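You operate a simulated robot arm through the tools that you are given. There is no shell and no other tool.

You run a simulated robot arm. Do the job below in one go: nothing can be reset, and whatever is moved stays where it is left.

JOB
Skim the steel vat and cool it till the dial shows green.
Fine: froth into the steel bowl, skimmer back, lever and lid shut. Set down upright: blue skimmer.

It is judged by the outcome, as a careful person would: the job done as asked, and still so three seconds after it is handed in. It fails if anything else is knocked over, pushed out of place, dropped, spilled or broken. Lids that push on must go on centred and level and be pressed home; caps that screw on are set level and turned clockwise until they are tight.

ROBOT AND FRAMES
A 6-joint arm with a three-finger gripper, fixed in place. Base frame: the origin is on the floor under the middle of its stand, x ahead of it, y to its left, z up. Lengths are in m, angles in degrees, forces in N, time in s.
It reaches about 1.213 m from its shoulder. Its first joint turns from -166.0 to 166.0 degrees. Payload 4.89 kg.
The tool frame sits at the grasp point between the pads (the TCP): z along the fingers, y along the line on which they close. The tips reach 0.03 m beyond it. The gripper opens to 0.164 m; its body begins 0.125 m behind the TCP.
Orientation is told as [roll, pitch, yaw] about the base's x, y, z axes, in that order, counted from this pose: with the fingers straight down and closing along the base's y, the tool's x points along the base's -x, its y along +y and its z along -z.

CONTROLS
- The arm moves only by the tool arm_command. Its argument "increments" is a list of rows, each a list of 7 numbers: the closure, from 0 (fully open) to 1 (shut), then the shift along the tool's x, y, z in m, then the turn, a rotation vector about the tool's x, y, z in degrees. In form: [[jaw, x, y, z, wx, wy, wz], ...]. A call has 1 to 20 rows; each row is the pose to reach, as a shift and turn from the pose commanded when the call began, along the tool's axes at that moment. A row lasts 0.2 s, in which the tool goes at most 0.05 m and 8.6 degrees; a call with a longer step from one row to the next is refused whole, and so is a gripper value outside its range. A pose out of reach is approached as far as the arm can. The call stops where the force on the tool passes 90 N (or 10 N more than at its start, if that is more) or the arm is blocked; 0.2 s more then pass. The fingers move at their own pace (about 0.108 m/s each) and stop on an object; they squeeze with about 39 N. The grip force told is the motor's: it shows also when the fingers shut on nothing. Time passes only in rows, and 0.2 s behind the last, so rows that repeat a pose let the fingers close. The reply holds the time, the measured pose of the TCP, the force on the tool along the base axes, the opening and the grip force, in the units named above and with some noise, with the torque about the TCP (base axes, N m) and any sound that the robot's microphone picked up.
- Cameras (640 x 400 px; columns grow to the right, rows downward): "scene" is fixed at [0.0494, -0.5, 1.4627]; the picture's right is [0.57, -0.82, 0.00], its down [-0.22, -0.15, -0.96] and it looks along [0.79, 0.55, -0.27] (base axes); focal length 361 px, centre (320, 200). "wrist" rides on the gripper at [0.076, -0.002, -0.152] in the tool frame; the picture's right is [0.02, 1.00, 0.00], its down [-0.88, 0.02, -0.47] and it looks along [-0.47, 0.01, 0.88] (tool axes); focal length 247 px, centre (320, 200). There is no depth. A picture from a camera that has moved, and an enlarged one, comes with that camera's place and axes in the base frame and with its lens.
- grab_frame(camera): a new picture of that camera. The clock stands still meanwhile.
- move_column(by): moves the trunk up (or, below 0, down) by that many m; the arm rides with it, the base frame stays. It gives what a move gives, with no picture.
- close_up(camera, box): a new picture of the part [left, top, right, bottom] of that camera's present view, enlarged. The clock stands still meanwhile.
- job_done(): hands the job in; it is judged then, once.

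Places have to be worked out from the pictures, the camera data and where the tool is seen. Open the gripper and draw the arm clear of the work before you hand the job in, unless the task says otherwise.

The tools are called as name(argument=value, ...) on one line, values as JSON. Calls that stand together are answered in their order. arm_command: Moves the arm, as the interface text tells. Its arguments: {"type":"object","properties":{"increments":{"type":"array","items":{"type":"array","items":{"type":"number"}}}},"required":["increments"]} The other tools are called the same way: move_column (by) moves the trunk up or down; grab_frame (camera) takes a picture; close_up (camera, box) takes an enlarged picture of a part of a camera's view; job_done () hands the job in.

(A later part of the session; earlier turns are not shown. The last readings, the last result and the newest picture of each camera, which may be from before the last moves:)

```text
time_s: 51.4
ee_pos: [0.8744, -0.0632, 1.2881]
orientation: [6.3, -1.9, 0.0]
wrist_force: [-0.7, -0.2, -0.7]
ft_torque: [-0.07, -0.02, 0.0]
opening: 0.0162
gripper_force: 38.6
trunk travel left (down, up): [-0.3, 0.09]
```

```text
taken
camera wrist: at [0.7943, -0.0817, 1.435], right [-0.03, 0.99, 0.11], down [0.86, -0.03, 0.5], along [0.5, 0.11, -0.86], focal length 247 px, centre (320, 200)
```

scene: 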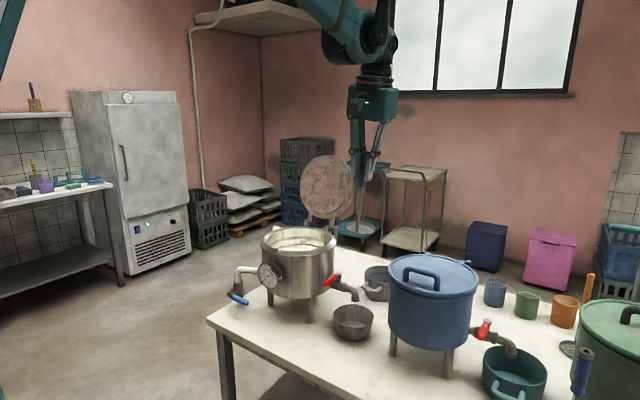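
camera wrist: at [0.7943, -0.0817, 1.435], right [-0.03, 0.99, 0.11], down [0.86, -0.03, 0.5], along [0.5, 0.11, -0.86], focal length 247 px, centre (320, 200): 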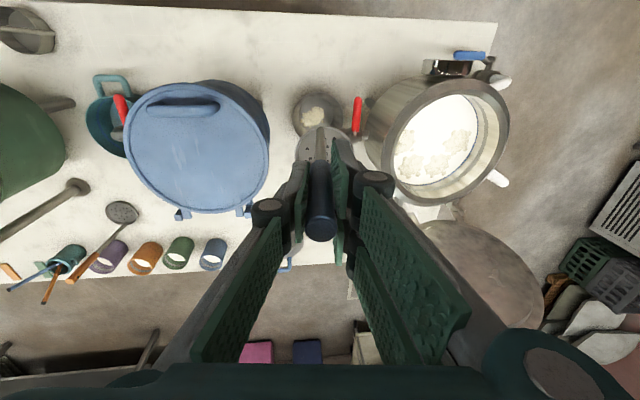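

There's leftover tilt (roll 6.3°, pitch -1.9°) that I'll correct. First I look at the bowl and the vat.

close_up(camera="wrist", box=[260, 50, 380, 170])

close_up(camera="wrist", box=[350, 50, 520, 220])

arm_command(increments=[[1, 0, 0, 0, 3, 1, 0], [1, 0, 0, 0, 6.3, 1.9, 0], [1, 0, 0, 0, 6.3, 1.9, 0]])

```text
3.33 times, centred on (320, 110) of wrist
camera zoom: at [0.7943, -0.0817, 1.435], right [-0.03, 0.99, 0.11], down [0.86, -0.03, 0.5], along [0.5, 0.11, -0.86], focal length 823 px, centre (320, 500)
```

zoom: 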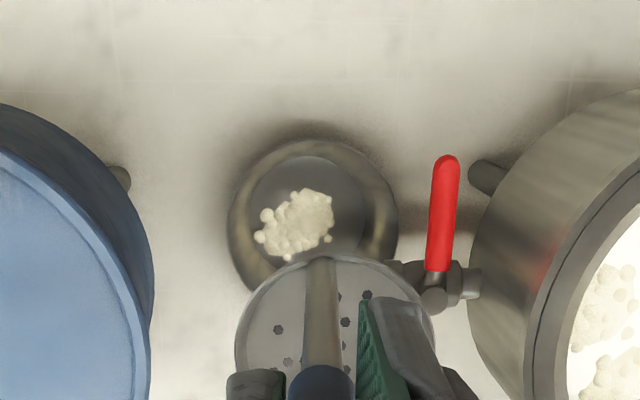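

```text
2.35 times, centred on (435, 135) of wrist
camera zoom: at [0.7943, -0.0817, 1.435], right [-0.03, 0.99, 0.11], down [0.86, -0.03, 0.5], along [0.5, 0.11, -0.86], focal length 581 px, centre (49, 353)
```

zoom: 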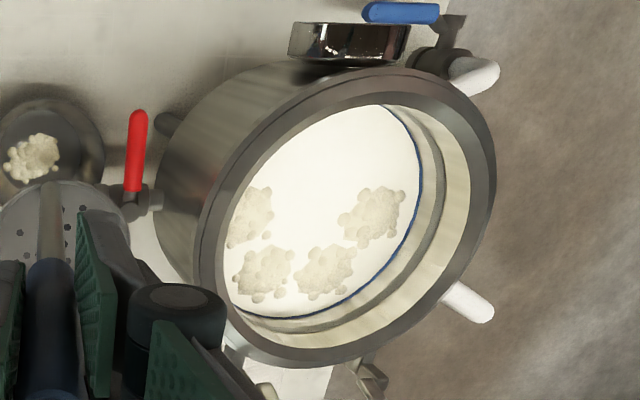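

```text
time_s: 52.2
ee_pos: [0.8754, -0.0626, 1.2877]
orientation: [0.1, -0.1, 0.0]
wrist_force: [0.5, 0.3, -1.9]
ft_torque: [-0.1, 0.09, 0.02]
opening: 0.016
gripper_force: 38.8
trunk travel left (down, up): [-0.3, 0.09]
```

Three rafts landed in the bowl and nothing spilled; four rafts remain: (0.949,0.16), (1.003,0.19), (1.003,0.25), (0.948,0.285). I go for the two far ones together with the disc centred at (1.0, 0.22).

arm_command(increments=[[1, -0.012, 0.036, 0, 0, 0, 0], [1, -0.024, 0.072, 0, 0, 0, 0], [1, -0.036, 0.108, 0, 0, 0, 0], [1, -0.048, 0.144, 0, 0, 0, 0], [1, -0.06, 0.18, 0, 0, 0, 0], [1, -0.072, 0.216, 0, 0, 0, 0], [1, -0.084, 0.252, 0, 0, 0, 0], [1, -0.0916, 0.2821, 0, 0, 0, 0], [1, -0.0916, 0.2821, 0.04, 0, 0, 0], [1, -0.0916, 0.2821, 0.08, 0, 0, 0], [1, -0.0916, 0.2821, 0.12, 0, 0, 0], [1, -0.0916, 0.2821, 0.14, 0, 0, 0]])

close_up(camera="scene", box=[240, 170, 380, 290])

grab_frame(camera="wrist")

```text
time_s: 54.8
ee_pos: [0.9659, 0.2191, 1.1505]
orientation: [0.1, -0.2, 0.1]
wrist_force: [0.0, -0.4, -1.1]
ft_torque: [0.06, 0.03, -0.01]
opening: 0.0161
gripper_force: 39.0
trunk travel left (down, up): [-0.3, 0.09]
```

```text
3.33 times, centred on (310, 230) of scene
camera zoom: at [0.0494, -0.5, 1.4627], right [0.57, -0.82, 0.0], down [-0.22, -0.15, -0.96], along [0.79, 0.55, -0.27], focal length 1203 px, centre (353, 100)
```

zoom: 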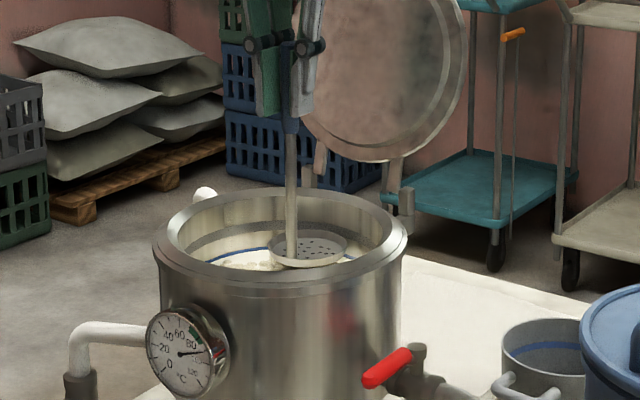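

```text
taken
camera wrist: at [0.8907, 0.217, 1.3009], right [-0.02, 1.0, 0.0], down [0.88, 0.02, 0.48], along [0.48, 0.01, -0.88], focal length 247 px, centre (320, 200)
```

wrist: 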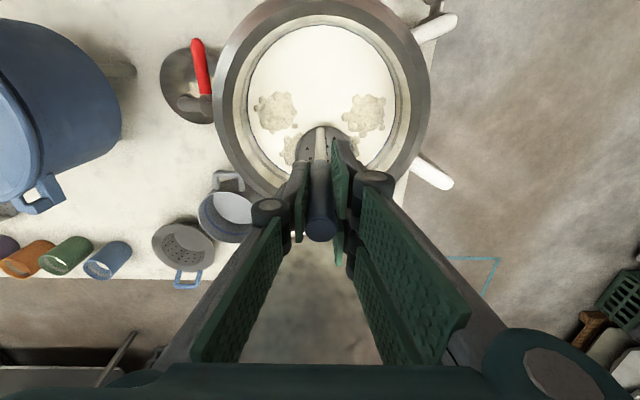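

Disc is just above the far two rafts. I dip it and lift out slowly.

arm_command(increments=[[1, 0, 0, 0.015, 0, 0, 0], [1, 0, 0, 0.03, 0, 0, 0], [1, 0, 0, 0.045, 0, 0, 0], [1, 0, 0, 0.056, 0, 0, 0], [1, 0, 0, 0.056, 0, 0, 0], [1, 0, 0, 0.045, 0, 0, 0], [1, 0, 0, 0.03, 0, 0, 0], [1, 0, 0, 0.015, 0, 0, 0], [1, 0, 0, 0, 0, 0, 0]])

close_up(camera="scene", box=[260, 220, 350, 280])

close_up(camera="wrist", box=[210, 0, 430, 200])

```text
time_s: 56.8
ee_pos: [0.9678, 0.2178, 1.1475]
orientation: [-0.1, 0.0, 0.1]
wrist_force: [0.5, -0.6, -1.6]
ft_torque: [-0.05, 0.09, 0.0]
opening: 0.016
gripper_force: 38.7
trunk travel left (down, up): [-0.3, 0.09]
```

```text
6.67 times, centred on (305, 250) of scene
camera zoom: at [0.0494, -0.5, 1.4627], right [0.57, -0.82, 0.0], down [-0.22, -0.15, -0.96], along [0.79, 0.55, -0.27], focal length 2406 px, centre (420, -133)
```

zoom: 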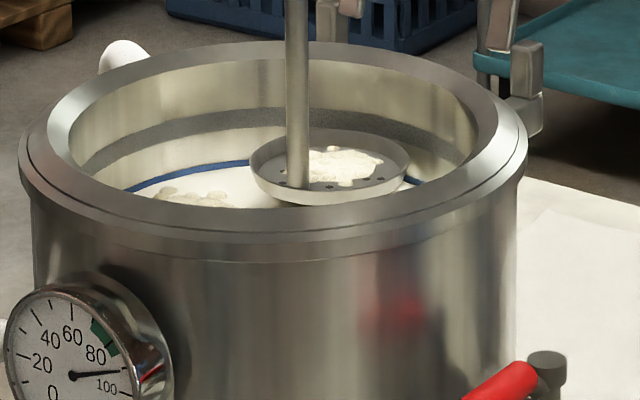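

```text
2.00 times, centred on (320, 100) of wrist
camera zoom: at [0.8912, 0.2165, 1.2982], right [-0.02, 1.0, 0.0], down [0.88, 0.02, 0.48], along [0.48, 0.01, -0.88], focal length 494 px, centre (320, 400)
```

zoom: 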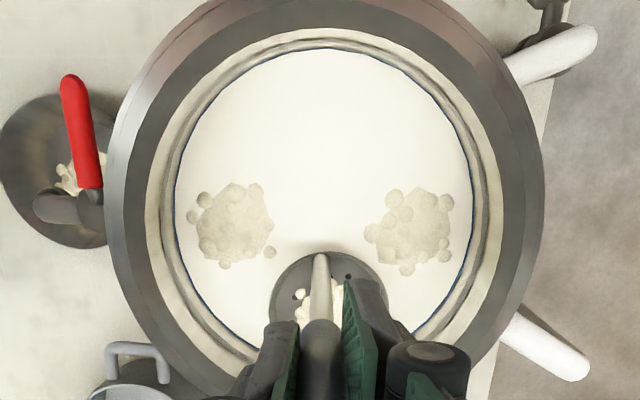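

Both far rafts are on the disc; only the two side ones remain. I move (within the vat, above the liquid) to the left one at (0.948, 0.285) and dip again.

arm_command(increments=[[1, 0.015, 0.017, -0.005, 0, 0, 0], [1, 0.03, 0.034, -0.005, 0, 0, 0], [1, 0.045, 0.051, -0.003, 0, 0, 0], [1, 0.047, 0.052, 0, 0, 0, 0], [1, 0.047, 0.052, 0.015, 0, 0, 0], [1, 0.047, 0.052, 0.03, 0, 0, 0], [1, 0.047, 0.052, 0.045, 0, 0, 0], [1, 0.047, 0.052, 0.052, 0, 0, 0], [1, 0.047, 0.052, 0.045, 0, 0, 0], [1, 0.047, 0.052, 0.03, 0, 0, 0], [1, 0.047, 0.052, 0.015, 0, 0, 0], [1, 0.047, 0.052, 0, 0, 0, 0]])

close_up(camera="scene", box=[260, 220, 350, 280])

close_up(camera="wrist", box=[210, 0, 430, 200])

```text
time_s: 59.4
ee_pos: [0.9195, 0.2707, 1.1503]
orientation: [0.0, -0.1, 0.1]
wrist_force: [0.3, 0.5, -2.0]
ft_torque: [-0.05, 0.06, 0.02]
opening: 0.0159
gripper_force: 38.9
trunk travel left (down, up): [-0.3, 0.09]
```

```text
6.67 times, centred on (305, 250) of scene
camera zoom: at [0.0494, -0.5, 1.4627], right [0.57, -0.82, 0.0], down [-0.22, -0.15, -0.96], along [0.79, 0.55, -0.27], focal length 2406 px, centre (420, -133)
```

zoom: 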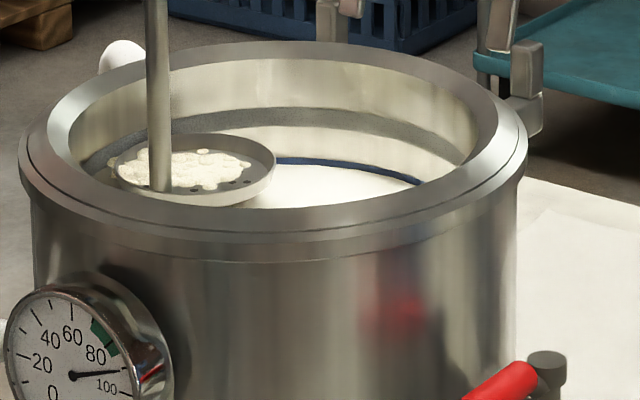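

```text
2.00 times, centred on (320, 100) of wrist
camera zoom: at [0.8429, 0.269, 1.3005], right [-0.02, 1.0, 0.0], down [0.88, 0.02, 0.48], along [0.48, 0.01, -0.88], focal length 494 px, centre (320, 400)
```

zoom: 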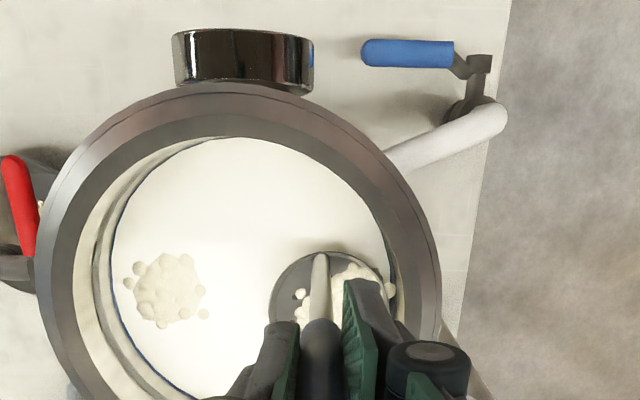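

The left raft is on the disc as well, with only the right one at (0.949, 0.16) left. I move within the vat over to it and dip again.

arm_command(increments=[[1, 0.001, -0.02, -0.004, 0, 0, 0], [1, 0.002, -0.045, -0.005, 0, 0, 0], [1, 0.003, -0.07, -0.005, 0, 0, 0], [1, 0.004, -0.09, -0.003, 0, 0, 0], [1, 0.004, -0.099, 0, 0, 0, 0], [1, 0.004, -0.099, 0.015, 0, 0, 0], [1, 0.004, -0.099, 0.03, 0, 0, 0], [1, 0.004, -0.099, 0.045, 0, 0, 0], [1, 0.004, -0.099, 0.054, 0, 0, 0], [1, 0.004, -0.099, 0.045, 0, 0, 0], [1, 0.004, -0.099, 0.03, 0, 0, 0], [1, 0.004, -0.099, 0.015, 0, 0, 0], [1, 0.004, -0.099, 0, 0, 0, 0]])

close_up(camera="scene", box=[260, 220, 350, 280])

close_up(camera="wrist", box=[210, 0, 430, 200])

```text
time_s: 62.2
ee_pos: [0.9152, 0.1725, 1.1483]
orientation: [0.0, -0.1, 0.1]
wrist_force: [0.6, 0.0, -2.1]
ft_torque: [0.0, 0.07, 0.0]
opening: 0.016
gripper_force: 38.7
trunk travel left (down, up): [-0.3, 0.09]
```

```text
6.67 times, centred on (305, 250) of scene
camera zoom: at [0.0494, -0.5, 1.4627], right [0.57, -0.82, 0.0], down [-0.22, -0.15, -0.96], along [0.79, 0.55, -0.27], focal length 2406 px, centre (420, -133)
```

zoom: 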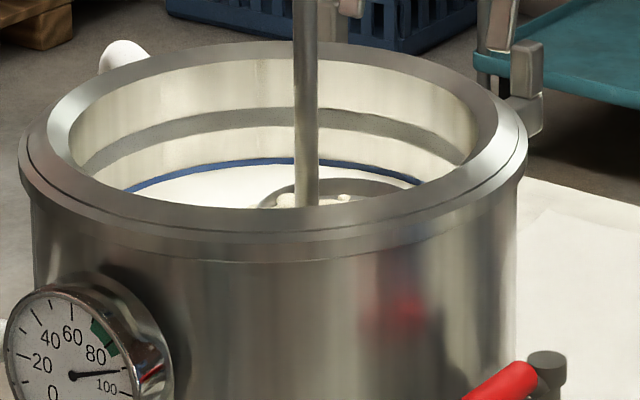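

```text
2.00 times, centred on (320, 100) of wrist
camera zoom: at [0.8395, 0.1707, 1.2993], right [-0.02, 1.0, 0.0], down [0.88, 0.02, 0.48], along [0.48, 0.01, -0.88], focal length 494 px, centre (320, 400)
```

zoom: 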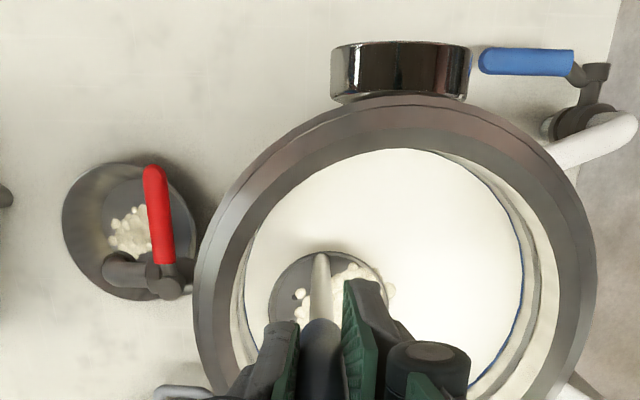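

No froth is left visible on the milk. I raise the loaded skimmer gently, carry it over the bowl, and turn it 40° so the tipping motion stays within the arm's reach.

arm_command(increments=[[1, 0, 0, -0.015, 0, 0, 0], [1, 0, 0, -0.04, 0, 0, 0], [1, 0, 0, -0.07, 0, 0, 0], [1, 0, 0, -0.1, 0, 0, 0], [1, 0, 0, -0.13, 0, 0, 0], [1, 0, 0, -0.14, 0, 0, 0]])

close_up(camera="scene", box=[250, 170, 370, 270])

grab_frame(camera="wrist")

```text
time_s: 63.6
ee_pos: [0.9154, 0.1729, 1.2886]
orientation: [-0.1, -0.2, 0.1]
wrist_force: [-0.7, 0.3, -1.9]
ft_torque: [0.0, -0.01, 0.03]
opening: 0.0158
gripper_force: 38.9
trunk travel left (down, up): [-0.3, 0.09]
```

```text
4.00 times, centred on (310, 220) of scene
camera zoom: at [0.0494, -0.5, 1.4627], right [0.57, -0.82, 0.0], down [-0.22, -0.15, -0.96], along [0.79, 0.55, -0.27], focal length 1444 px, centre (360, 120)
```

zoom: 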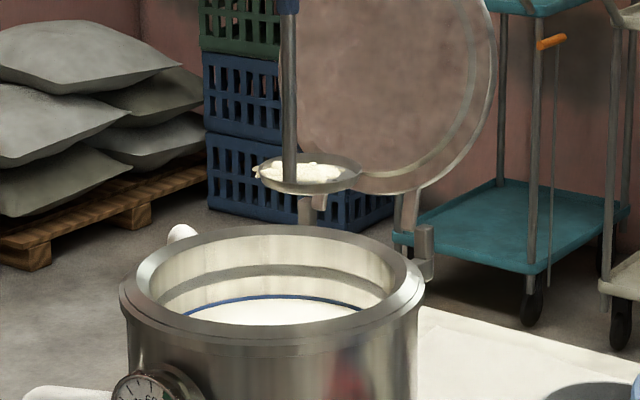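

```text
taken
camera wrist: at [0.839, 0.1707, 1.4396], right [-0.02, 1.0, 0.0], down [0.88, 0.02, 0.48], along [0.48, 0.01, -0.88], focal length 247 px, centre (320, 200)
```

wrist: 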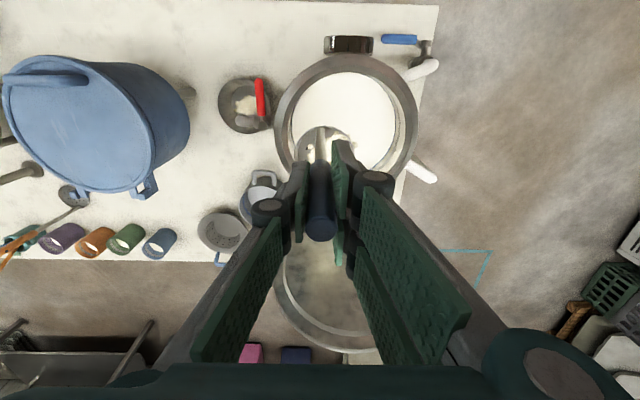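

The milk surface looks clean and all froth is on the disc. I carry it over to the bowl and turn the wrist 40°.

arm_command(increments=[[1, 0, -0.012, 0, 0, 0, 0], [1, 0, -0.035, 0, 0, 0, 0], [1, 0, -0.065, 0, 0, 0, 0], [1, 0, -0.095, 0, 0, 0, 0], [1, 0, -0.125, 0, 0, 0, 0], [1, 0, -0.155, 0, 0, 0, 0], [1, 0, -0.185, 0, 0, 0, 0], [1, 0, -0.2037, 0, 0, 0, 0], [1, 0, -0.2037, 0, 0, 0, -7], [1, 0, -0.2037, 0, 0, 0, -14], [1, 0, -0.2037, 0, 0, 0, -21], [1, 0, -0.2037, 0, 0, 0, -28], [1, 0, -0.2037, 0, 0, 0, -35], [1, 0, -0.2037, 0, 0, 0, -40]])

grab_frame(camera="wrist")

close_up(camera="scene", box=[280, 170, 440, 350])

```text
time_s: 66.6
ee_pos: [0.9148, -0.0334, 1.2884]
orientation: [-0.1, -0.1, 40.1]
wrist_force: [-0.3, 0.9, -2.4]
ft_torque: [-0.04, 0.0, 0.01]
opening: 0.0159
gripper_force: 39.5
trunk travel left (down, up): [-0.3, 0.09]
```

```text
taken
camera wrist: at [0.8588, -0.0831, 1.4391], right [-0.66, 0.75, 0.0], down [0.66, 0.58, 0.48], along [0.36, 0.31, -0.88], focal length 247 px, centre (320, 200)
```

wrist: 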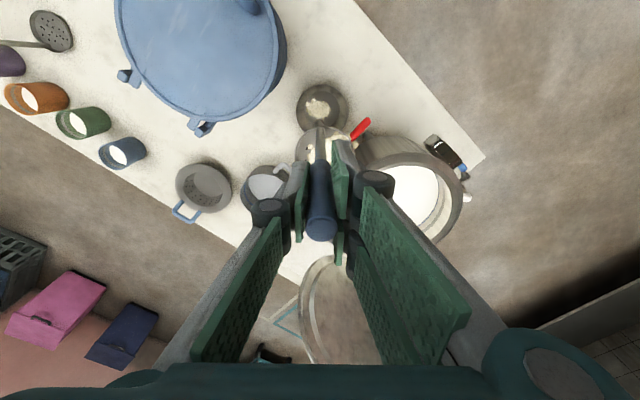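

```text
2.22 times, centred on (360, 260) of scene
camera zoom: at [0.0494, -0.5, 1.4627], right [0.57, -0.82, 0.0], down [-0.22, -0.15, -0.96], along [0.79, 0.55, -0.27], focal length 802 px, centre (231, 67)
```

zoom: 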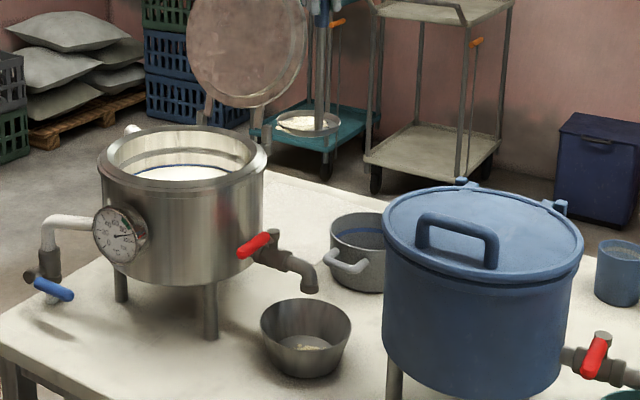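

I lower the disc close over the bowl and begin tipping, first to 40°.

arm_command(increments=[[1, 0, 0, 0.045, 0, 0, 0], [1, 0, 0, 0.09, 0, 0, 0], [1, 0, 0, 0.13, 0, 0, 0], [1, 0, 0, 0.1434, 0, 0, 0], [1, 0.0261, 0, 0.1498, 0, -8, 0], [1, 0.0511, 0, 0.1599, 0, -16, 0], [1, 0.0744, 0, 0.1732, 0, -24, 0], [1, 0.0957, 0, 0.1898, 0, -32, 0], [1, 0.1144, 0, 0.2091, 0, -40, 0]])

close_up(camera="scene", box=[280, 200, 420, 350])

```text
time_s: 68.6
ee_pos: [0.8285, -0.1054, 1.0775]
orientation: [-0.1, -40.2, 40.2]
wrist_force: [-0.4, 1.2, -1.7]
ft_torque: [-0.24, 0.13, -0.02]
opening: 0.0159
gripper_force: 39.3
trunk travel left (down, up): [-0.3, 0.09]
```

```text
2.67 times, centred on (350, 275) of scene
camera zoom: at [0.0494, -0.5, 1.4627], right [0.57, -0.82, 0.0], down [-0.22, -0.15, -0.96], along [0.79, 0.55, -0.27], focal length 962 px, centre (240, 0)
```

zoom: 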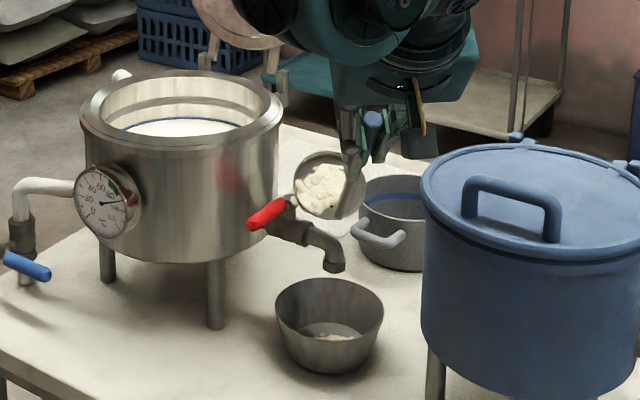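

Arm follows well this time, froth still on the disc at 40°. I continue tipping to 64°.

arm_command(increments=[[1, 0.0261, 0, 0.0064, 0, -8, 0], [1, 0.0511, 0, 0.0165, 0, -16, 0], [1, 0.0744, 0, 0.0298, 0, -24, 0]])

close_up(camera="scene", box=[280, 200, 420, 350])

```text
time_s: 69.4
ee_pos: [0.8017, -0.1322, 1.0103]
orientation: [0.0, -64.1, 40.3]
wrist_force: [-0.6, 0.3, -2.0]
ft_torque: [-0.29, 0.24, -0.15]
opening: 0.0159
gripper_force: 39.6
out of reach, approached as far as the arm can: row 3
trunk travel left (down, up): [-0.3, 0.09]
```

```text
2.67 times, centred on (350, 275) of scene
camera zoom: at [0.0494, -0.5, 1.4627], right [0.57, -0.82, 0.0], down [-0.22, -0.15, -0.96], along [0.79, 0.55, -0.27], focal length 962 px, centre (240, 0)
```

zoom: 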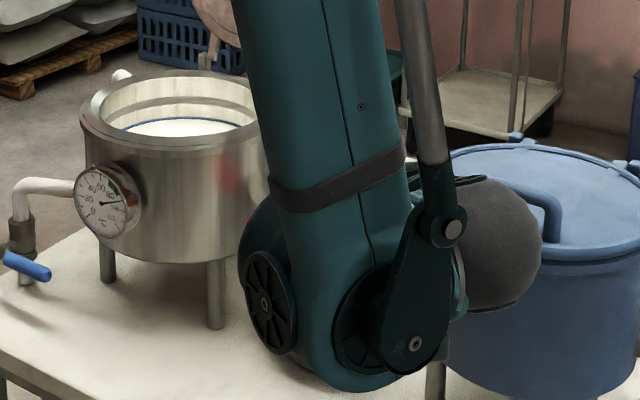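

Just at the edge of reach at 64°. The arm blocks the scene view, so I look with the wrist camera.

grab_frame(camera="wrist")

close_up(camera="wrist", box=[250, 60, 390, 220])

```text
taken
camera wrist: at [0.6727, -0.2425, 1.0067], right [-0.65, 0.76, -0.02], down [-0.04, -0.01, 1.0], along [0.76, 0.65, 0.04], focal length 247 px, centre (320, 200)
```

wrist: 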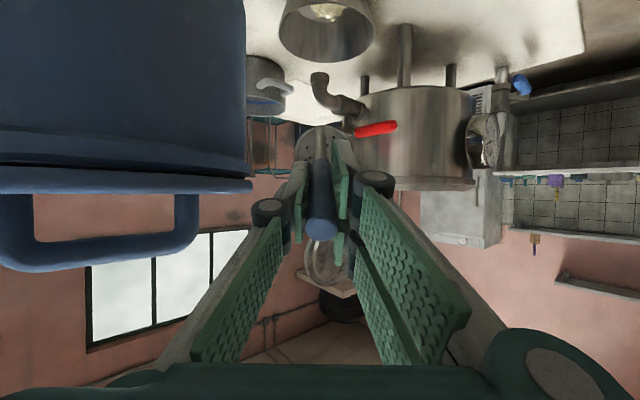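

```text
2.50 times, centred on (320, 140) of wrist
camera zoom: at [0.6727, -0.2425, 1.0067], right [-0.65, 0.76, -0.02], down [-0.04, -0.01, 1.0], along [0.76, 0.65, 0.04], focal length 617 px, centre (320, 350)
```

zoom: 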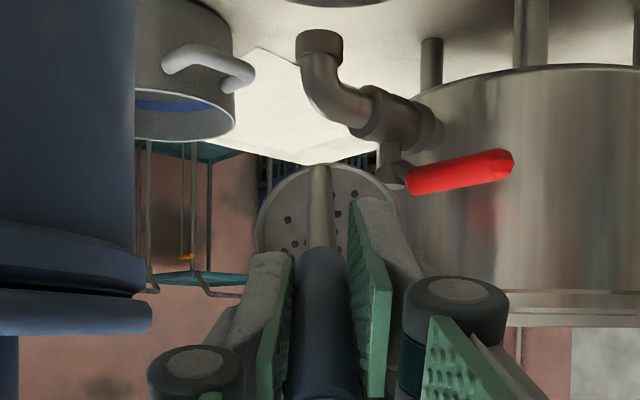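

The disc looks empty now. I check the bowl in this (upside-down) view.

close_up(camera="wrist", box=[240, 0, 440, 130])

```text
3.08 times, centred on (340, 65) of wrist
camera zoom: at [0.6727, -0.2425, 1.0067], right [-0.65, 0.76, -0.02], down [-0.04, -0.01, 1.0], along [0.76, 0.65, 0.04], focal length 760 px, centre (258, 615)
```

zoom: 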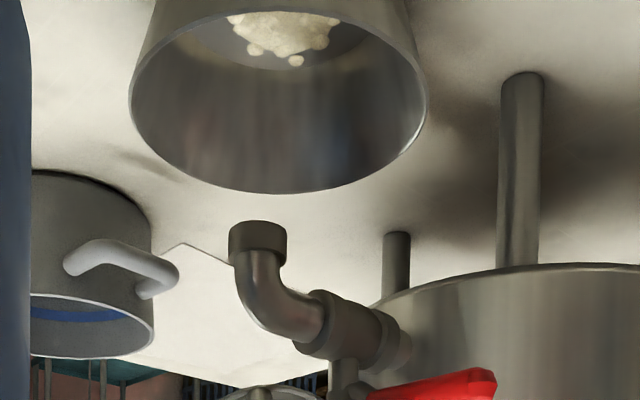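

More froth is now in the bowl and the disc is bare. I rotate back upright while rising.

arm_command(increments=[[1, -0.0402, 0, -0.0092, 0, 8, 0], [1, -0.0806, 0, -0.0148, 0, 16, 0], [1, -0.1206, 0, -0.0166, 0, 24, 0], [1, -0.1596, 0, -0.0149, 0, 32, 0], [1, -0.1974, 0, -0.0096, 0, 40, 0], [1, -0.2331, 0, -0.001, 0, 48, 0], [1, -0.2665, 0, 0.0104, 0, 56, 0], [1, -0.2973, 0, 0.0245, 0, 64, 0]])

grab_frame(camera="wrist")

close_up(camera="scene", box=[240, 200, 440, 380])

```text
time_s: 71.2
ee_pos: [0.9173, -0.0357, 1.2682]
orientation: [-0.1, -0.1, 40.1]
wrist_force: [-0.9, 0.0, -1.0]
ft_torque: [0.11, -0.06, 0.04]
opening: 0.0162
gripper_force: 38.0
trunk travel left (down, up): [-0.3, 0.09]
```

```text
taken
camera wrist: at [0.8596, -0.0853, 1.4195], right [-0.66, 0.75, 0.0], down [0.66, 0.58, 0.47], along [0.36, 0.31, -0.88], focal length 247 px, centre (320, 200)
```

wrist: 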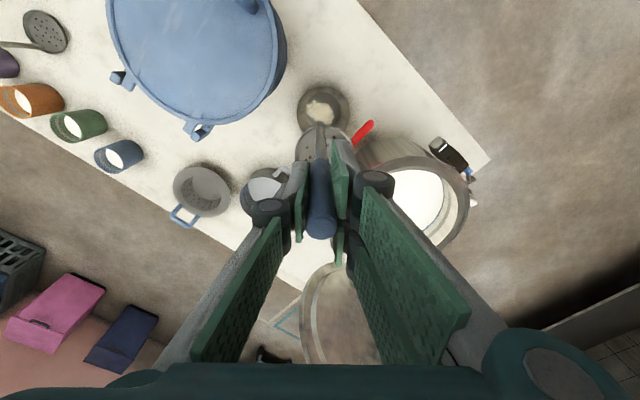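

```text
2.22 times, centred on (340, 290) of scene
camera zoom: at [0.0494, -0.5, 1.4627], right [0.57, -0.82, 0.0], down [-0.22, -0.15, -0.96], along [0.79, 0.55, -0.27], focal length 802 px, centre (276, 0)
```

zoom: 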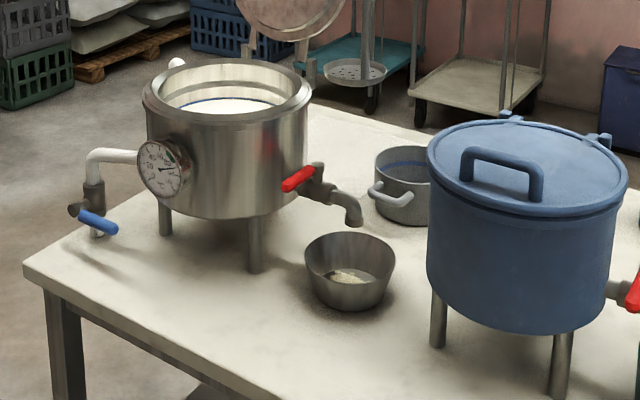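

close_up(camera="wrist", box=[270, 60, 490, 260])

close_up(camera="scene", box=[320, 180, 400, 260])

close_up(camera="scene", box=[320, 290, 390, 340])

```text
2.00 times, centred on (380, 160) of wrist
camera zoom: at [0.8596, -0.0853, 1.4195], right [-0.66, 0.75, 0.0], down [0.66, 0.58, 0.47], along [0.36, 0.31, -0.88], focal length 494 px, centre (200, 280)
```

zoom: 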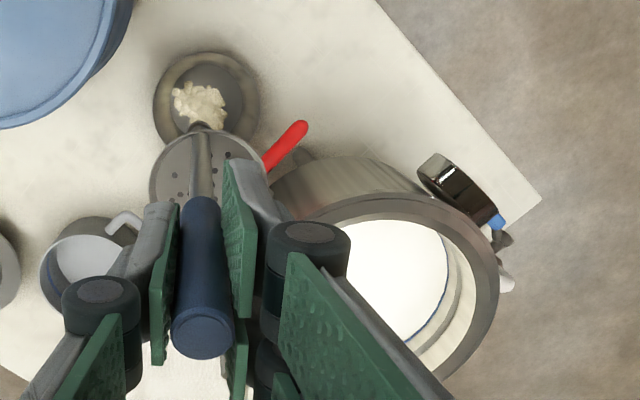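

```text
5.00 times, centred on (360, 220) of scene
camera zoom: at [0.0494, -0.5, 1.4627], right [0.57, -0.82, 0.0], down [-0.22, -0.15, -0.96], along [0.79, 0.55, -0.27], focal length 1804 px, centre (120, 100)
```

zoom: 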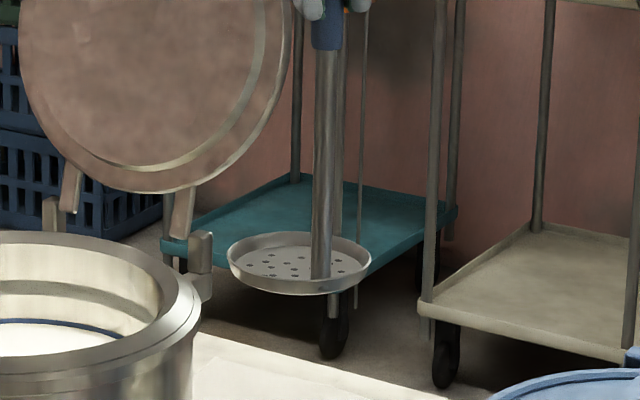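

```text
8.00 times, centred on (355, 315) of scene
camera zoom: at [0.0494, -0.5, 1.4627], right [0.57, -0.82, 0.0], down [-0.22, -0.15, -0.96], along [0.79, 0.55, -0.27], focal length 2887 px, centre (40, -720)
```

zoom: 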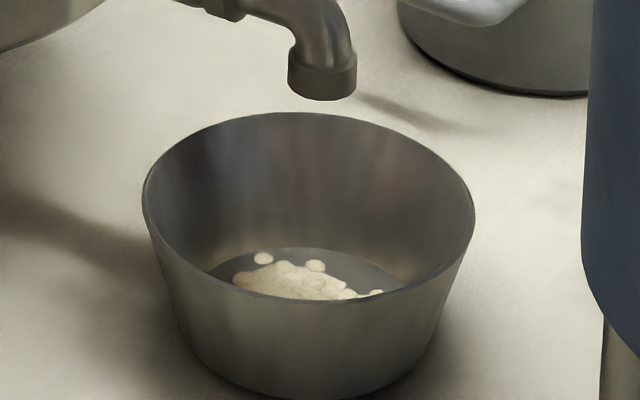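

The disc is clean and the bowl holds the froth. I turn the wrist back and carry the skimmer over its original place.

arm_command(increments=[[1, 0.022, 0.018, 0.005, 0, 0, 7], [1, 0.045, 0.036, 0.01, 0, 0, 14], [1, 0.067, 0.0545, 0.015, 0, 0, 21], [1, 0.09, 0.073, 0.02, 0, 0, 28], [1, 0.112, 0.091, 0.03, 0, 0, 35], [1, 0.1342, 0.109, 0.05, 0, 0, 40], [1, 0.1342, 0.109, 0.068, 0, 0, 40]])

grab_frame(camera="wrist")

```text
time_s: 72.8
ee_pos: [0.7452, -0.038, 1.1985]
orientation: [0.0, -0.2, 0.0]
wrist_force: [-1.9, 0.1, -1.3]
ft_torque: [-0.02, -0.09, 0.01]
opening: 0.0159
gripper_force: 38.9
trunk travel left (down, up): [-0.3, 0.09]
```

```text
taken
camera wrist: at [0.6694, -0.0386, 1.3498], right [-0.02, 1.0, 0.0], down [0.88, 0.02, 0.48], along [0.48, 0.01, -0.88], focal length 247 px, centre (320, 200)
```

wrist: 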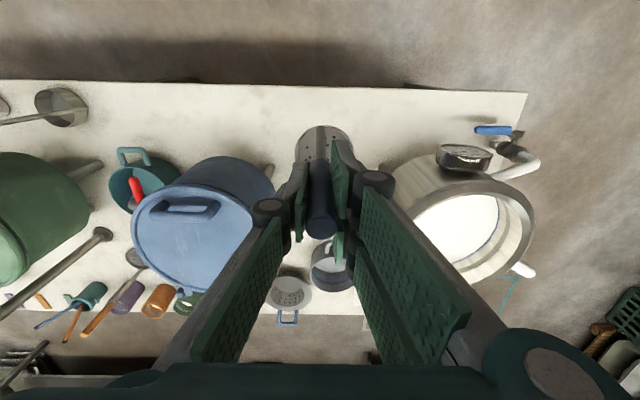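

close_up(camera="wrist", box=[390, 160, 550, 290])

close_up(camera="scene", box=[250, 220, 350, 280])

```text
3.08 times, centred on (470, 225) of wrist
camera zoom: at [0.6694, -0.0386, 1.3498], right [-0.02, 1.0, 0.0], down [0.88, 0.02, 0.48], along [0.48, 0.01, -0.88], focal length 760 px, centre (-142, 123)
```

zoom: 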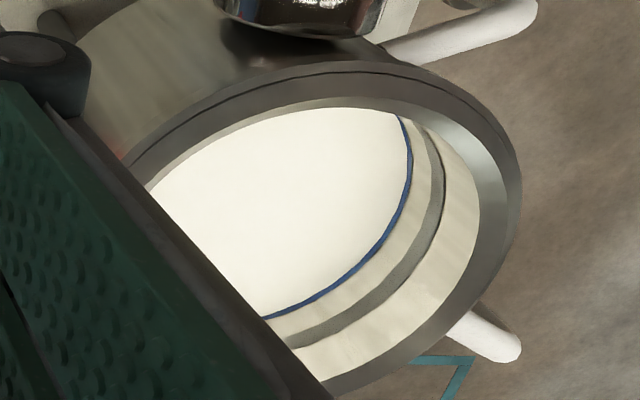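

```text
6.40 times, centred on (300, 250) of scene
camera zoom: at [0.0494, -0.5, 1.4627], right [0.57, -0.82, 0.0], down [-0.22, -0.15, -0.96], along [0.79, 0.55, -0.27], focal length 2310 px, centre (448, -120)
```

zoom: 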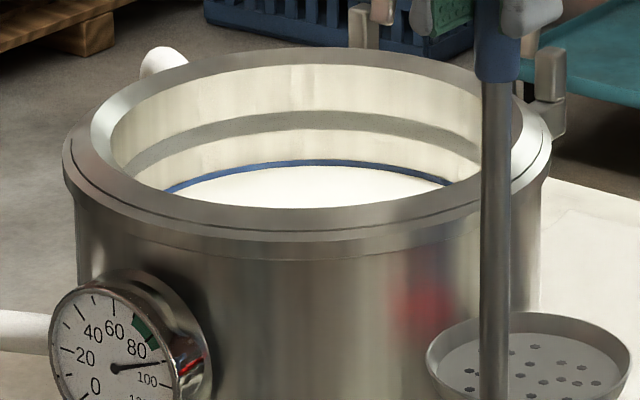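

The milk surface is clean. I lower the skimmer to its spot on the table, slowing near contact.

arm_command(increments=[[1, 0, 0, 0.045, 0, 0, 0], [1, 0, 0, 0.09, 0, 0, 0], [1, 0, 0, 0.135, 0, 0, 0], [1, 0, 0, 0.18, 0, 0, 0], [1, 0, 0, 0.215, 0, 0, 0], [1, 0, 0, 0.24, 0, 0, 0], [1, 0, 0, 0.255, 0, 0, 0], [1, 0, 0, 0.26, 0, 0, 0], [1, 0, 0, 0.2615, 0, 0, 0]])

close_up(camera="scene", box=[280, 240, 380, 380])

```text
time_s: 74.8
ee_pos: [0.7443, -0.0379, 0.9384]
orientation: [0.1, -0.2, 0.1]
wrist_force: [-4.6, -3.5, 27.4]
ft_torque: [-0.1, 0.16, -0.01]
opening: 0.0159
gripper_force: 39.5
trunk travel left (down, up): [-0.3, 0.09]
```

```text
2.86 times, centred on (330, 310) of scene
camera zoom: at [0.0494, -0.5, 1.4627], right [0.57, -0.82, 0.0], down [-0.22, -0.15, -0.96], along [0.79, 0.55, -0.27], focal length 1031 px, centre (291, -114)
```

zoom: 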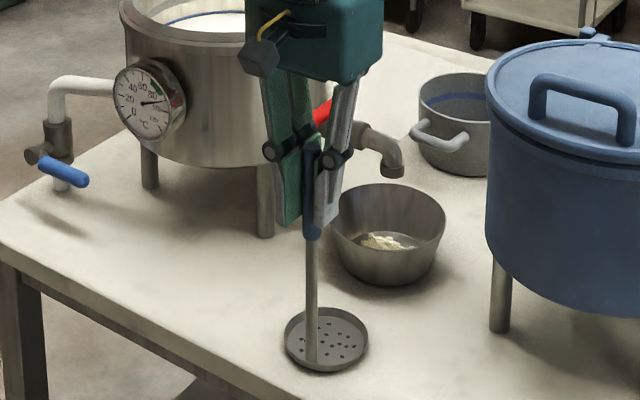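

Contact with the table (27 N). I ease off about 2 mm and open the fingers gently.

arm_command(increments=[[1, 0, 0, -0.002, 0, 0, 0], [1, 0, 0, -0.002, 0, 0, 0]])

```text
time_s: 75.4
ee_pos: [0.7466, -0.0371, 0.9379]
orientation: [0.1, -0.2, 0.2]
wrist_force: [0.9, 0.2, -1.1]
ft_torque: [0.0, 0.05, 0.01]
opening: 0.016
gripper_force: 38.8
trunk travel left (down, up): [-0.3, 0.09]
```

arm_command(increments=[[1, 0, 0, 0.0008, 0, 0, 0], [0.95, 0, 0, 0.0008, 0, 0, 0], [0.85, 0, 0, 0.0008, 0, 0, 0], [0.7, 0, 0, 0.0008, 0, 0, 0], [0.5, 0, 0, 0.0008, 0, 0, 0], [0.4, 0, 0, 0.0008, 0, 0, 0]])

close_up(camera="scene", box=[280, 240, 380, 380])

close_up(camera="wrist", box=[220, 80, 420, 280])

```text
time_s: 76.8
ee_pos: [0.747, -0.0353, 0.9382]
orientation: [-0.1, -0.1, 0.1]
wrist_force: [0.4, 0.4, 0.1]
ft_torque: [0.04, 0.01, -0.01]
opening: 0.0981
gripper_force: 0.0
trunk travel left (down, up): [-0.3, 0.09]
```

```text
2.86 times, centred on (330, 310) of scene
camera zoom: at [0.0494, -0.5, 1.4627], right [0.57, -0.82, 0.0], down [-0.22, -0.15, -0.96], along [0.79, 0.55, -0.27], focal length 1031 px, centre (291, -114)
```

zoom: 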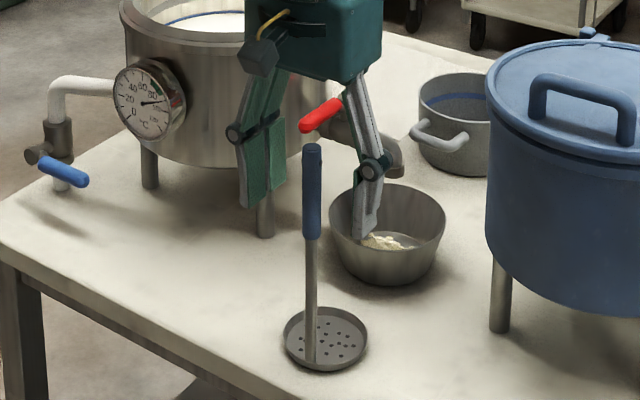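

```text
2.00 times, centred on (320, 180) of wrist
camera zoom: at [0.6699, -0.0381, 1.0895], right [-0.02, 1.0, 0.0], down [0.88, 0.02, 0.48], along [0.48, 0.01, -0.88], focal length 494 px, centre (320, 240)
```

zoom: 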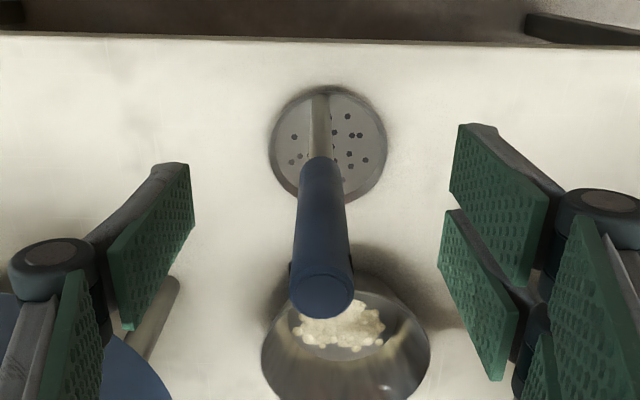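

The skimmer stands upright on its own, within a few millimetres of where it was. I withdraw straight up.

arm_command(increments=[[0.3, 0, 0, -0.03, 0, 0, 0], [0.2, 0, 0, -0.07, 0, 0, 0], [0.2, 0, 0, -0.11, 0, 0, 0], [0.2, 0, 0, -0.15, 0, 0, 0], [0.2, 0, 0, -0.19, 0, 0, 0], [0.2, 0, 0, -0.21, 0, 0, 0]])

grab_frame(camera="scene")

grab_frame(camera="wrist")

```text
time_s: 78.2
ee_pos: [0.7465, -0.0373, 1.1487]
orientation: [0.0, -0.2, 0.1]
wrist_force: [-0.7, 0.4, -0.4]
ft_torque: [-0.01, -0.03, 0.04]
opening: 0.1317
gripper_force: 0.1
trunk travel left (down, up): [-0.3, 0.09]
```

```text
taken
```

scene: 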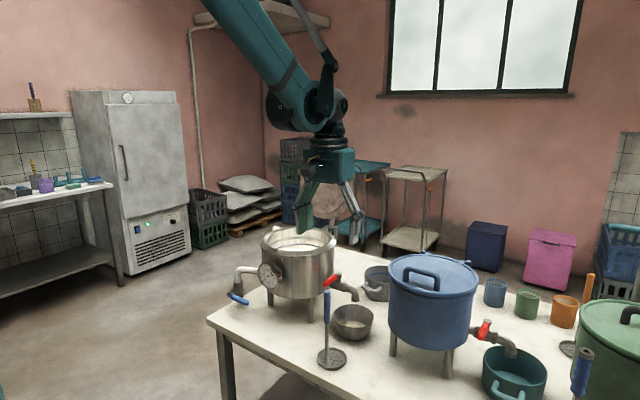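

```text
taken
camera wrist: at [0.6702, -0.039, 1.2999], right [-0.02, 1.0, 0.0], down [0.88, 0.02, 0.48], along [0.48, 0.01, -0.88], focal length 247 px, centre (320, 200)
```

wrist: 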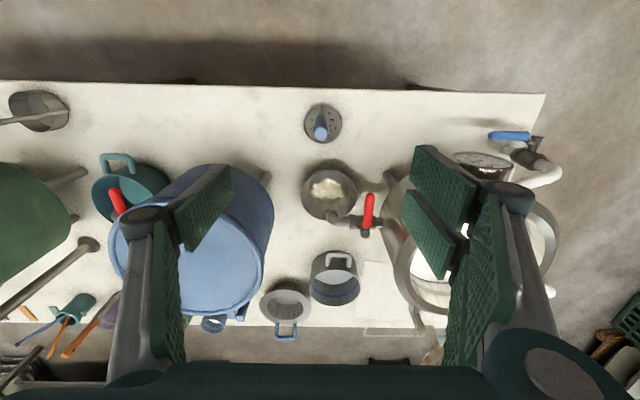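

Next I'll shut the lid. To have enough height/reach for the handle I raise the trunk 9 cm first.

move_column(by=0.09)

```text
time_s: 79.5
ee_pos: [0.7475, -0.0384, 1.2377]
orientation: [0.1, -0.3, 0.1]
wrist_force: [-0.3, 0.5, 0.1]
ft_torque: [0.02, 0.01, -0.01]
opening: 0.1313
gripper_force: 0.0
trunk travel left (down, up): [-0.39, 0.0]
```

I turn the gripper and move up beside the vat, single finger toward me.

arm_command(increments=[[0.2, -0.005, 0.02, -0.02, 0, 0, 8.2], [0.3, -0.009, 0.045, -0.04, 0, 0, 16.4], [0.4, -0.014, 0.07, -0.06, 0, 0, 24.6], [0.5, -0.018, 0.095, -0.08, 0, 0, 32.8], [0.6, -0.023, 0.12, -0.1, 0, 0, 41], [0.7, -0.027, 0.145, -0.12, 0, 0, 49.2], [0.75, -0.032, 0.17, -0.14, 0, 0, 57.4], [0.8, -0.036, 0.195, -0.155, 0, 0, 65.6], [0.82, -0.041, 0.22, -0.165, 0, 0, 73.8], [0.82, -0.045, 0.24, -0.175, 0, 0, 82], [0.82, -0.05, 0.257, -0.18, 0, 0, 90]])

grab_frame(camera="wrist")

```text
time_s: 81.8
ee_pos: [0.7949, 0.2211, 1.419]
orientation: [0.2, 0.1, -90.0]
wrist_force: [0.0, -0.6, 0.5]
ft_torque: [-0.02, -0.06, -0.01]
opening: 0.0295
gripper_force: 0.1
trunk travel left (down, up): [-0.39, 0.0]
```

```text
taken
camera wrist: at [0.7939, 0.2969, 1.5706], right [1.0, 0.02, 0.0], down [0.02, -0.88, 0.47], along [0.01, -0.47, -0.88], focal length 247 px, centre (320, 200)
```

wrist: 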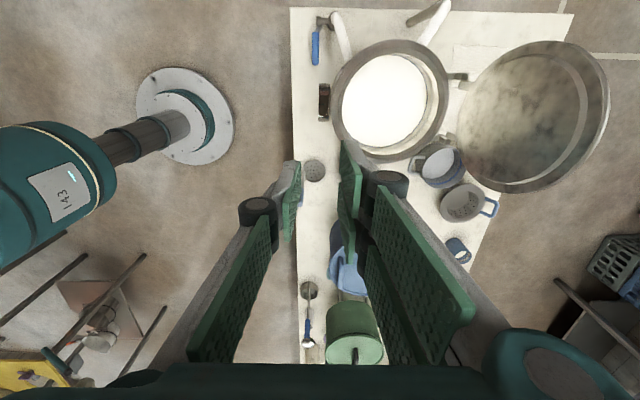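

The milk surface is fully clear of froth. I move over toward the open lid's handle.

arm_command(increments=[[0.82, 0, 0.045, 0, 0, 0, 0], [0.82, 0, 0.09, 0, 0, 0, 0], [0.82, 0, 0.135, 0, 0, 0, 0], [0.82, 0, 0.18, 0.01, 1, 0, 0], [0.82, 0, 0.225, 0.02, 2, 0, 0], [0.82, 0, 0.27, 0.03, 3, 0, 0], [0.82, 0, 0.315, 0.04, 3, 0, 0], [0.82, 0, 0.355, 0.045, 3, 0, 0], [0.82, 0, 0.385, 0.05, 3, 0, 0]])

grab_frame(camera="wrist")

```text
time_s: 83.8
ee_pos: [1.1814, 0.2195, 1.3688]
orientation: [-2.9, -0.1, -89.9]
wrist_force: [1.2, 0.0, -0.1]
ft_torque: [-0.02, 0.11, -0.01]
opening: 0.0294
gripper_force: 0.1
trunk travel left (down, up): [-0.39, 0.0]
```

```text
taken
camera wrist: at [1.1875, 0.2976, 1.52], right [1.0, 0.02, -0.05], down [0.04, -0.88, 0.47], along [-0.03, -0.47, -0.88], focal length 247 px, centre (320, 200)
```

wrist: 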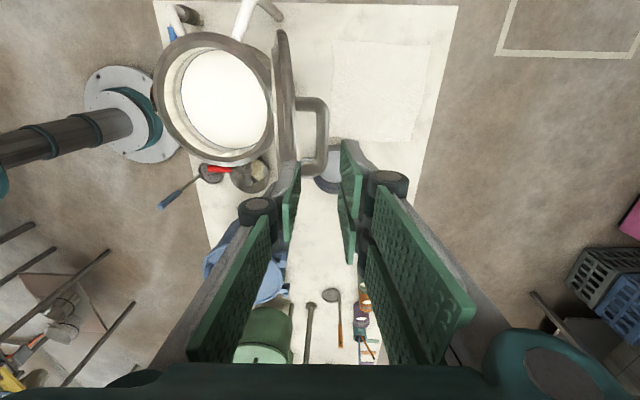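

The handle bar is seen at x≈1.178, y≈0.22. I descend part-way and check the finger will enter the gap between bar and lid.

arm_command(increments=[[0.82, 0, 0.0015, 0.03, 0, 0, 0], [0.82, 0, 0.0028, 0.055, 0, 0, 0], [0.82, 0, 0.0038, 0.075, 0, 0, 0]])

close_up(camera="wrist", box=[200, 60, 440, 280])

close_up(camera="scene", box=[270, 80, 390, 240])

```text
time_s: 84.7
ee_pos: [1.1802, 0.2218, 1.294]
orientation: [-2.9, 0.0, -89.8]
wrist_force: [0.1, -0.1, 0.1]
ft_torque: [-0.02, 0.02, -0.02]
opening: 0.0295
gripper_force: 0.0
trunk travel left (down, up): [-0.39, 0.0]
```

```text
1.82 times, centred on (320, 170) of wrist
camera zoom: at [1.1873, 0.2982, 1.4459], right [1.0, 0.02, -0.05], down [0.04, -0.88, 0.47], along [-0.03, -0.47, -0.88], focal length 449 px, centre (320, 254)
```

zoom: 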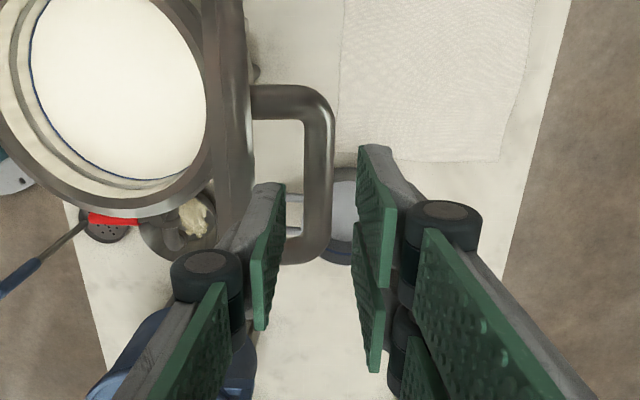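

```text
2.50 times, centred on (330, 160) of scene
camera zoom: at [0.0494, -0.5, 1.4627], right [0.57, -0.82, 0.0], down [-0.22, -0.15, -0.96], along [0.79, 0.55, -0.27], focal length 902 px, centre (295, 300)
```

zoom: 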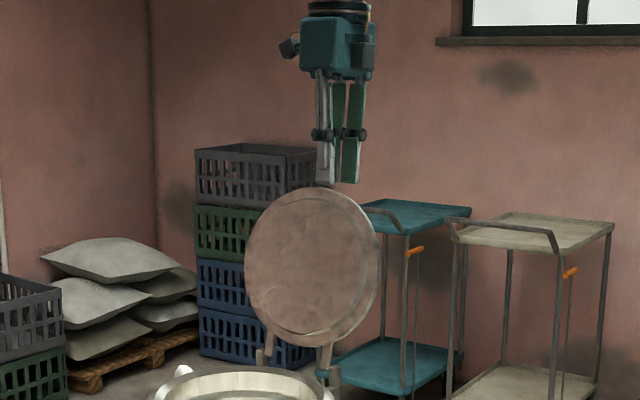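

The finger tip sits between lid and bar with little play. I close slightly (as it was when I left) and descend the remaining 5 cm.

arm_command(increments=[[0.85, 0, 0.001, 0, 0, 0, 0], [0.85, 0, 0.002, 0.02, 0, 0, 0], [0.85, 0, 0.003, 0.04, 0, 0, 0], [0.85, 0, 0.0035, 0.05, 0, 0, 0]])

close_up(camera="wrist", box=[200, 60, 440, 280])

```text
time_s: 85.7
ee_pos: [1.1822, 0.2195, 1.2428]
orientation: [-2.8, 0.0, -89.8]
wrist_force: [-0.5, -0.3, -0.2]
ft_torque: [0.0, 0.01, 0.02]
opening: 0.0247
gripper_force: 0.0
trunk travel left (down, up): [-0.39, 0.0]
```

```text
1.82 times, centred on (320, 170) of wrist
camera zoom: at [1.1882, 0.2966, 1.3947], right [1.0, 0.02, -0.05], down [0.04, -0.88, 0.47], along [-0.03, -0.47, -0.88], focal length 449 px, centre (320, 254)
```

zoom: 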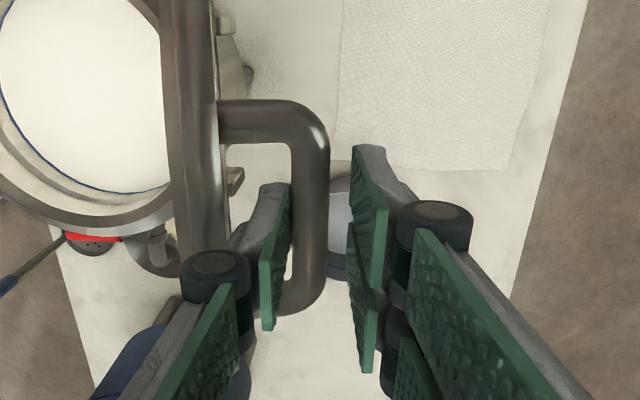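

Bar is between the pads and nothing is pressing. I close the grip.

arm_command(increments=[[0.95, 0, -0.003, 0, 0, 0, 0], [1, 0, -0.004, 0, 0, 0, 0], [1, 0, -0.004, 0, 0, 0, 0], [1, 0, -0.004, 0, 0, 0, 0]])

close_up(camera="wrist", box=[200, 60, 440, 280])

```text
time_s: 86.7
ee_pos: [1.1771, 0.2194, 1.2469]
orientation: [-2.8, 0.0, -89.9]
wrist_force: [7.8, 1.0, 15.8]
ft_torque: [-0.01, -0.27, -0.23]
opening: 0.0156
gripper_force: 44.6
trunk travel left (down, up): [-0.39, 0.0]
```

```text
1.82 times, centred on (320, 170) of wrist
camera zoom: at [1.1835, 0.2971, 1.3965], right [1.0, 0.02, -0.05], down [0.04, -0.88, 0.47], along [-0.03, -0.47, -0.88], focal length 449 px, centre (320, 254)
```

zoom: 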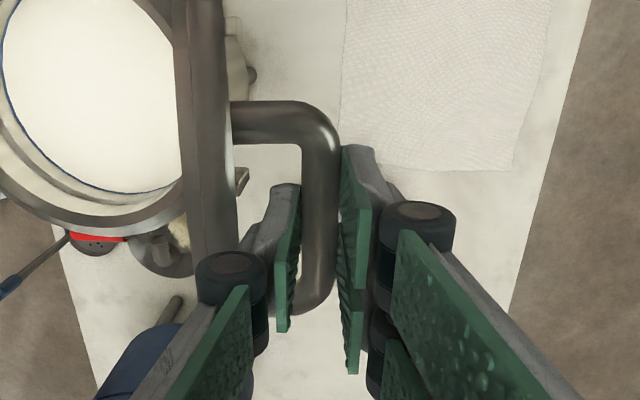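

Gripped. Now I bring the lid back along the hinge arc (centre ≈(1.113, 1.004), R≈0.251), first to about 80° open.

arm_command(increments=[[1, 0, -0.0114, -0.0051, 0, 0, 0], [1, 0, -0.0223, -0.0067, 0, 0, 0], [1, 0, -0.0332, -0.0078, 0, 0, 0], [1, 0, -0.0441, -0.0083, 0, 0, 0], [1, 0, -0.055, -0.0085, 0, 0, 0], [1, 0, -0.066, -0.0082, 0, 0, 0]])

close_up(camera="wrist", box=[200, 60, 440, 280])

```text
time_s: 88.0
ee_pos: [1.1127, 0.2206, 1.2567]
orientation: [-2.9, 0.1, -89.9]
wrist_force: [3.1, 0.5, 29.4]
ft_torque: [0.06, 0.05, -0.23]
opening: 0.0154
gripper_force: 44.4
trunk travel left (down, up): [-0.39, 0.0]
```

```text
1.82 times, centred on (320, 170) of wrist
camera zoom: at [1.1178, 0.2971, 1.4083], right [1.0, 0.02, -0.05], down [0.04, -0.88, 0.47], along [-0.03, -0.47, -0.88], focal length 449 px, centre (320, 254)
```

zoom: 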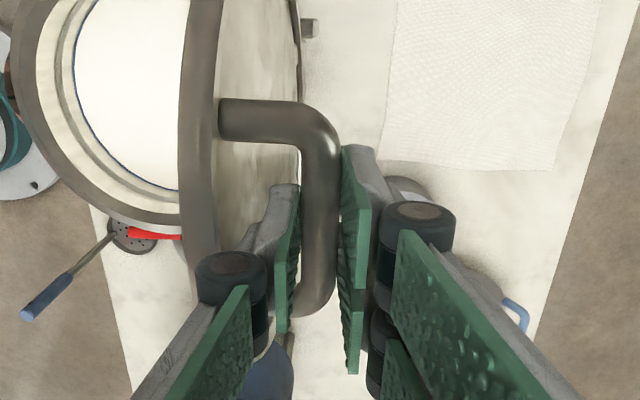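

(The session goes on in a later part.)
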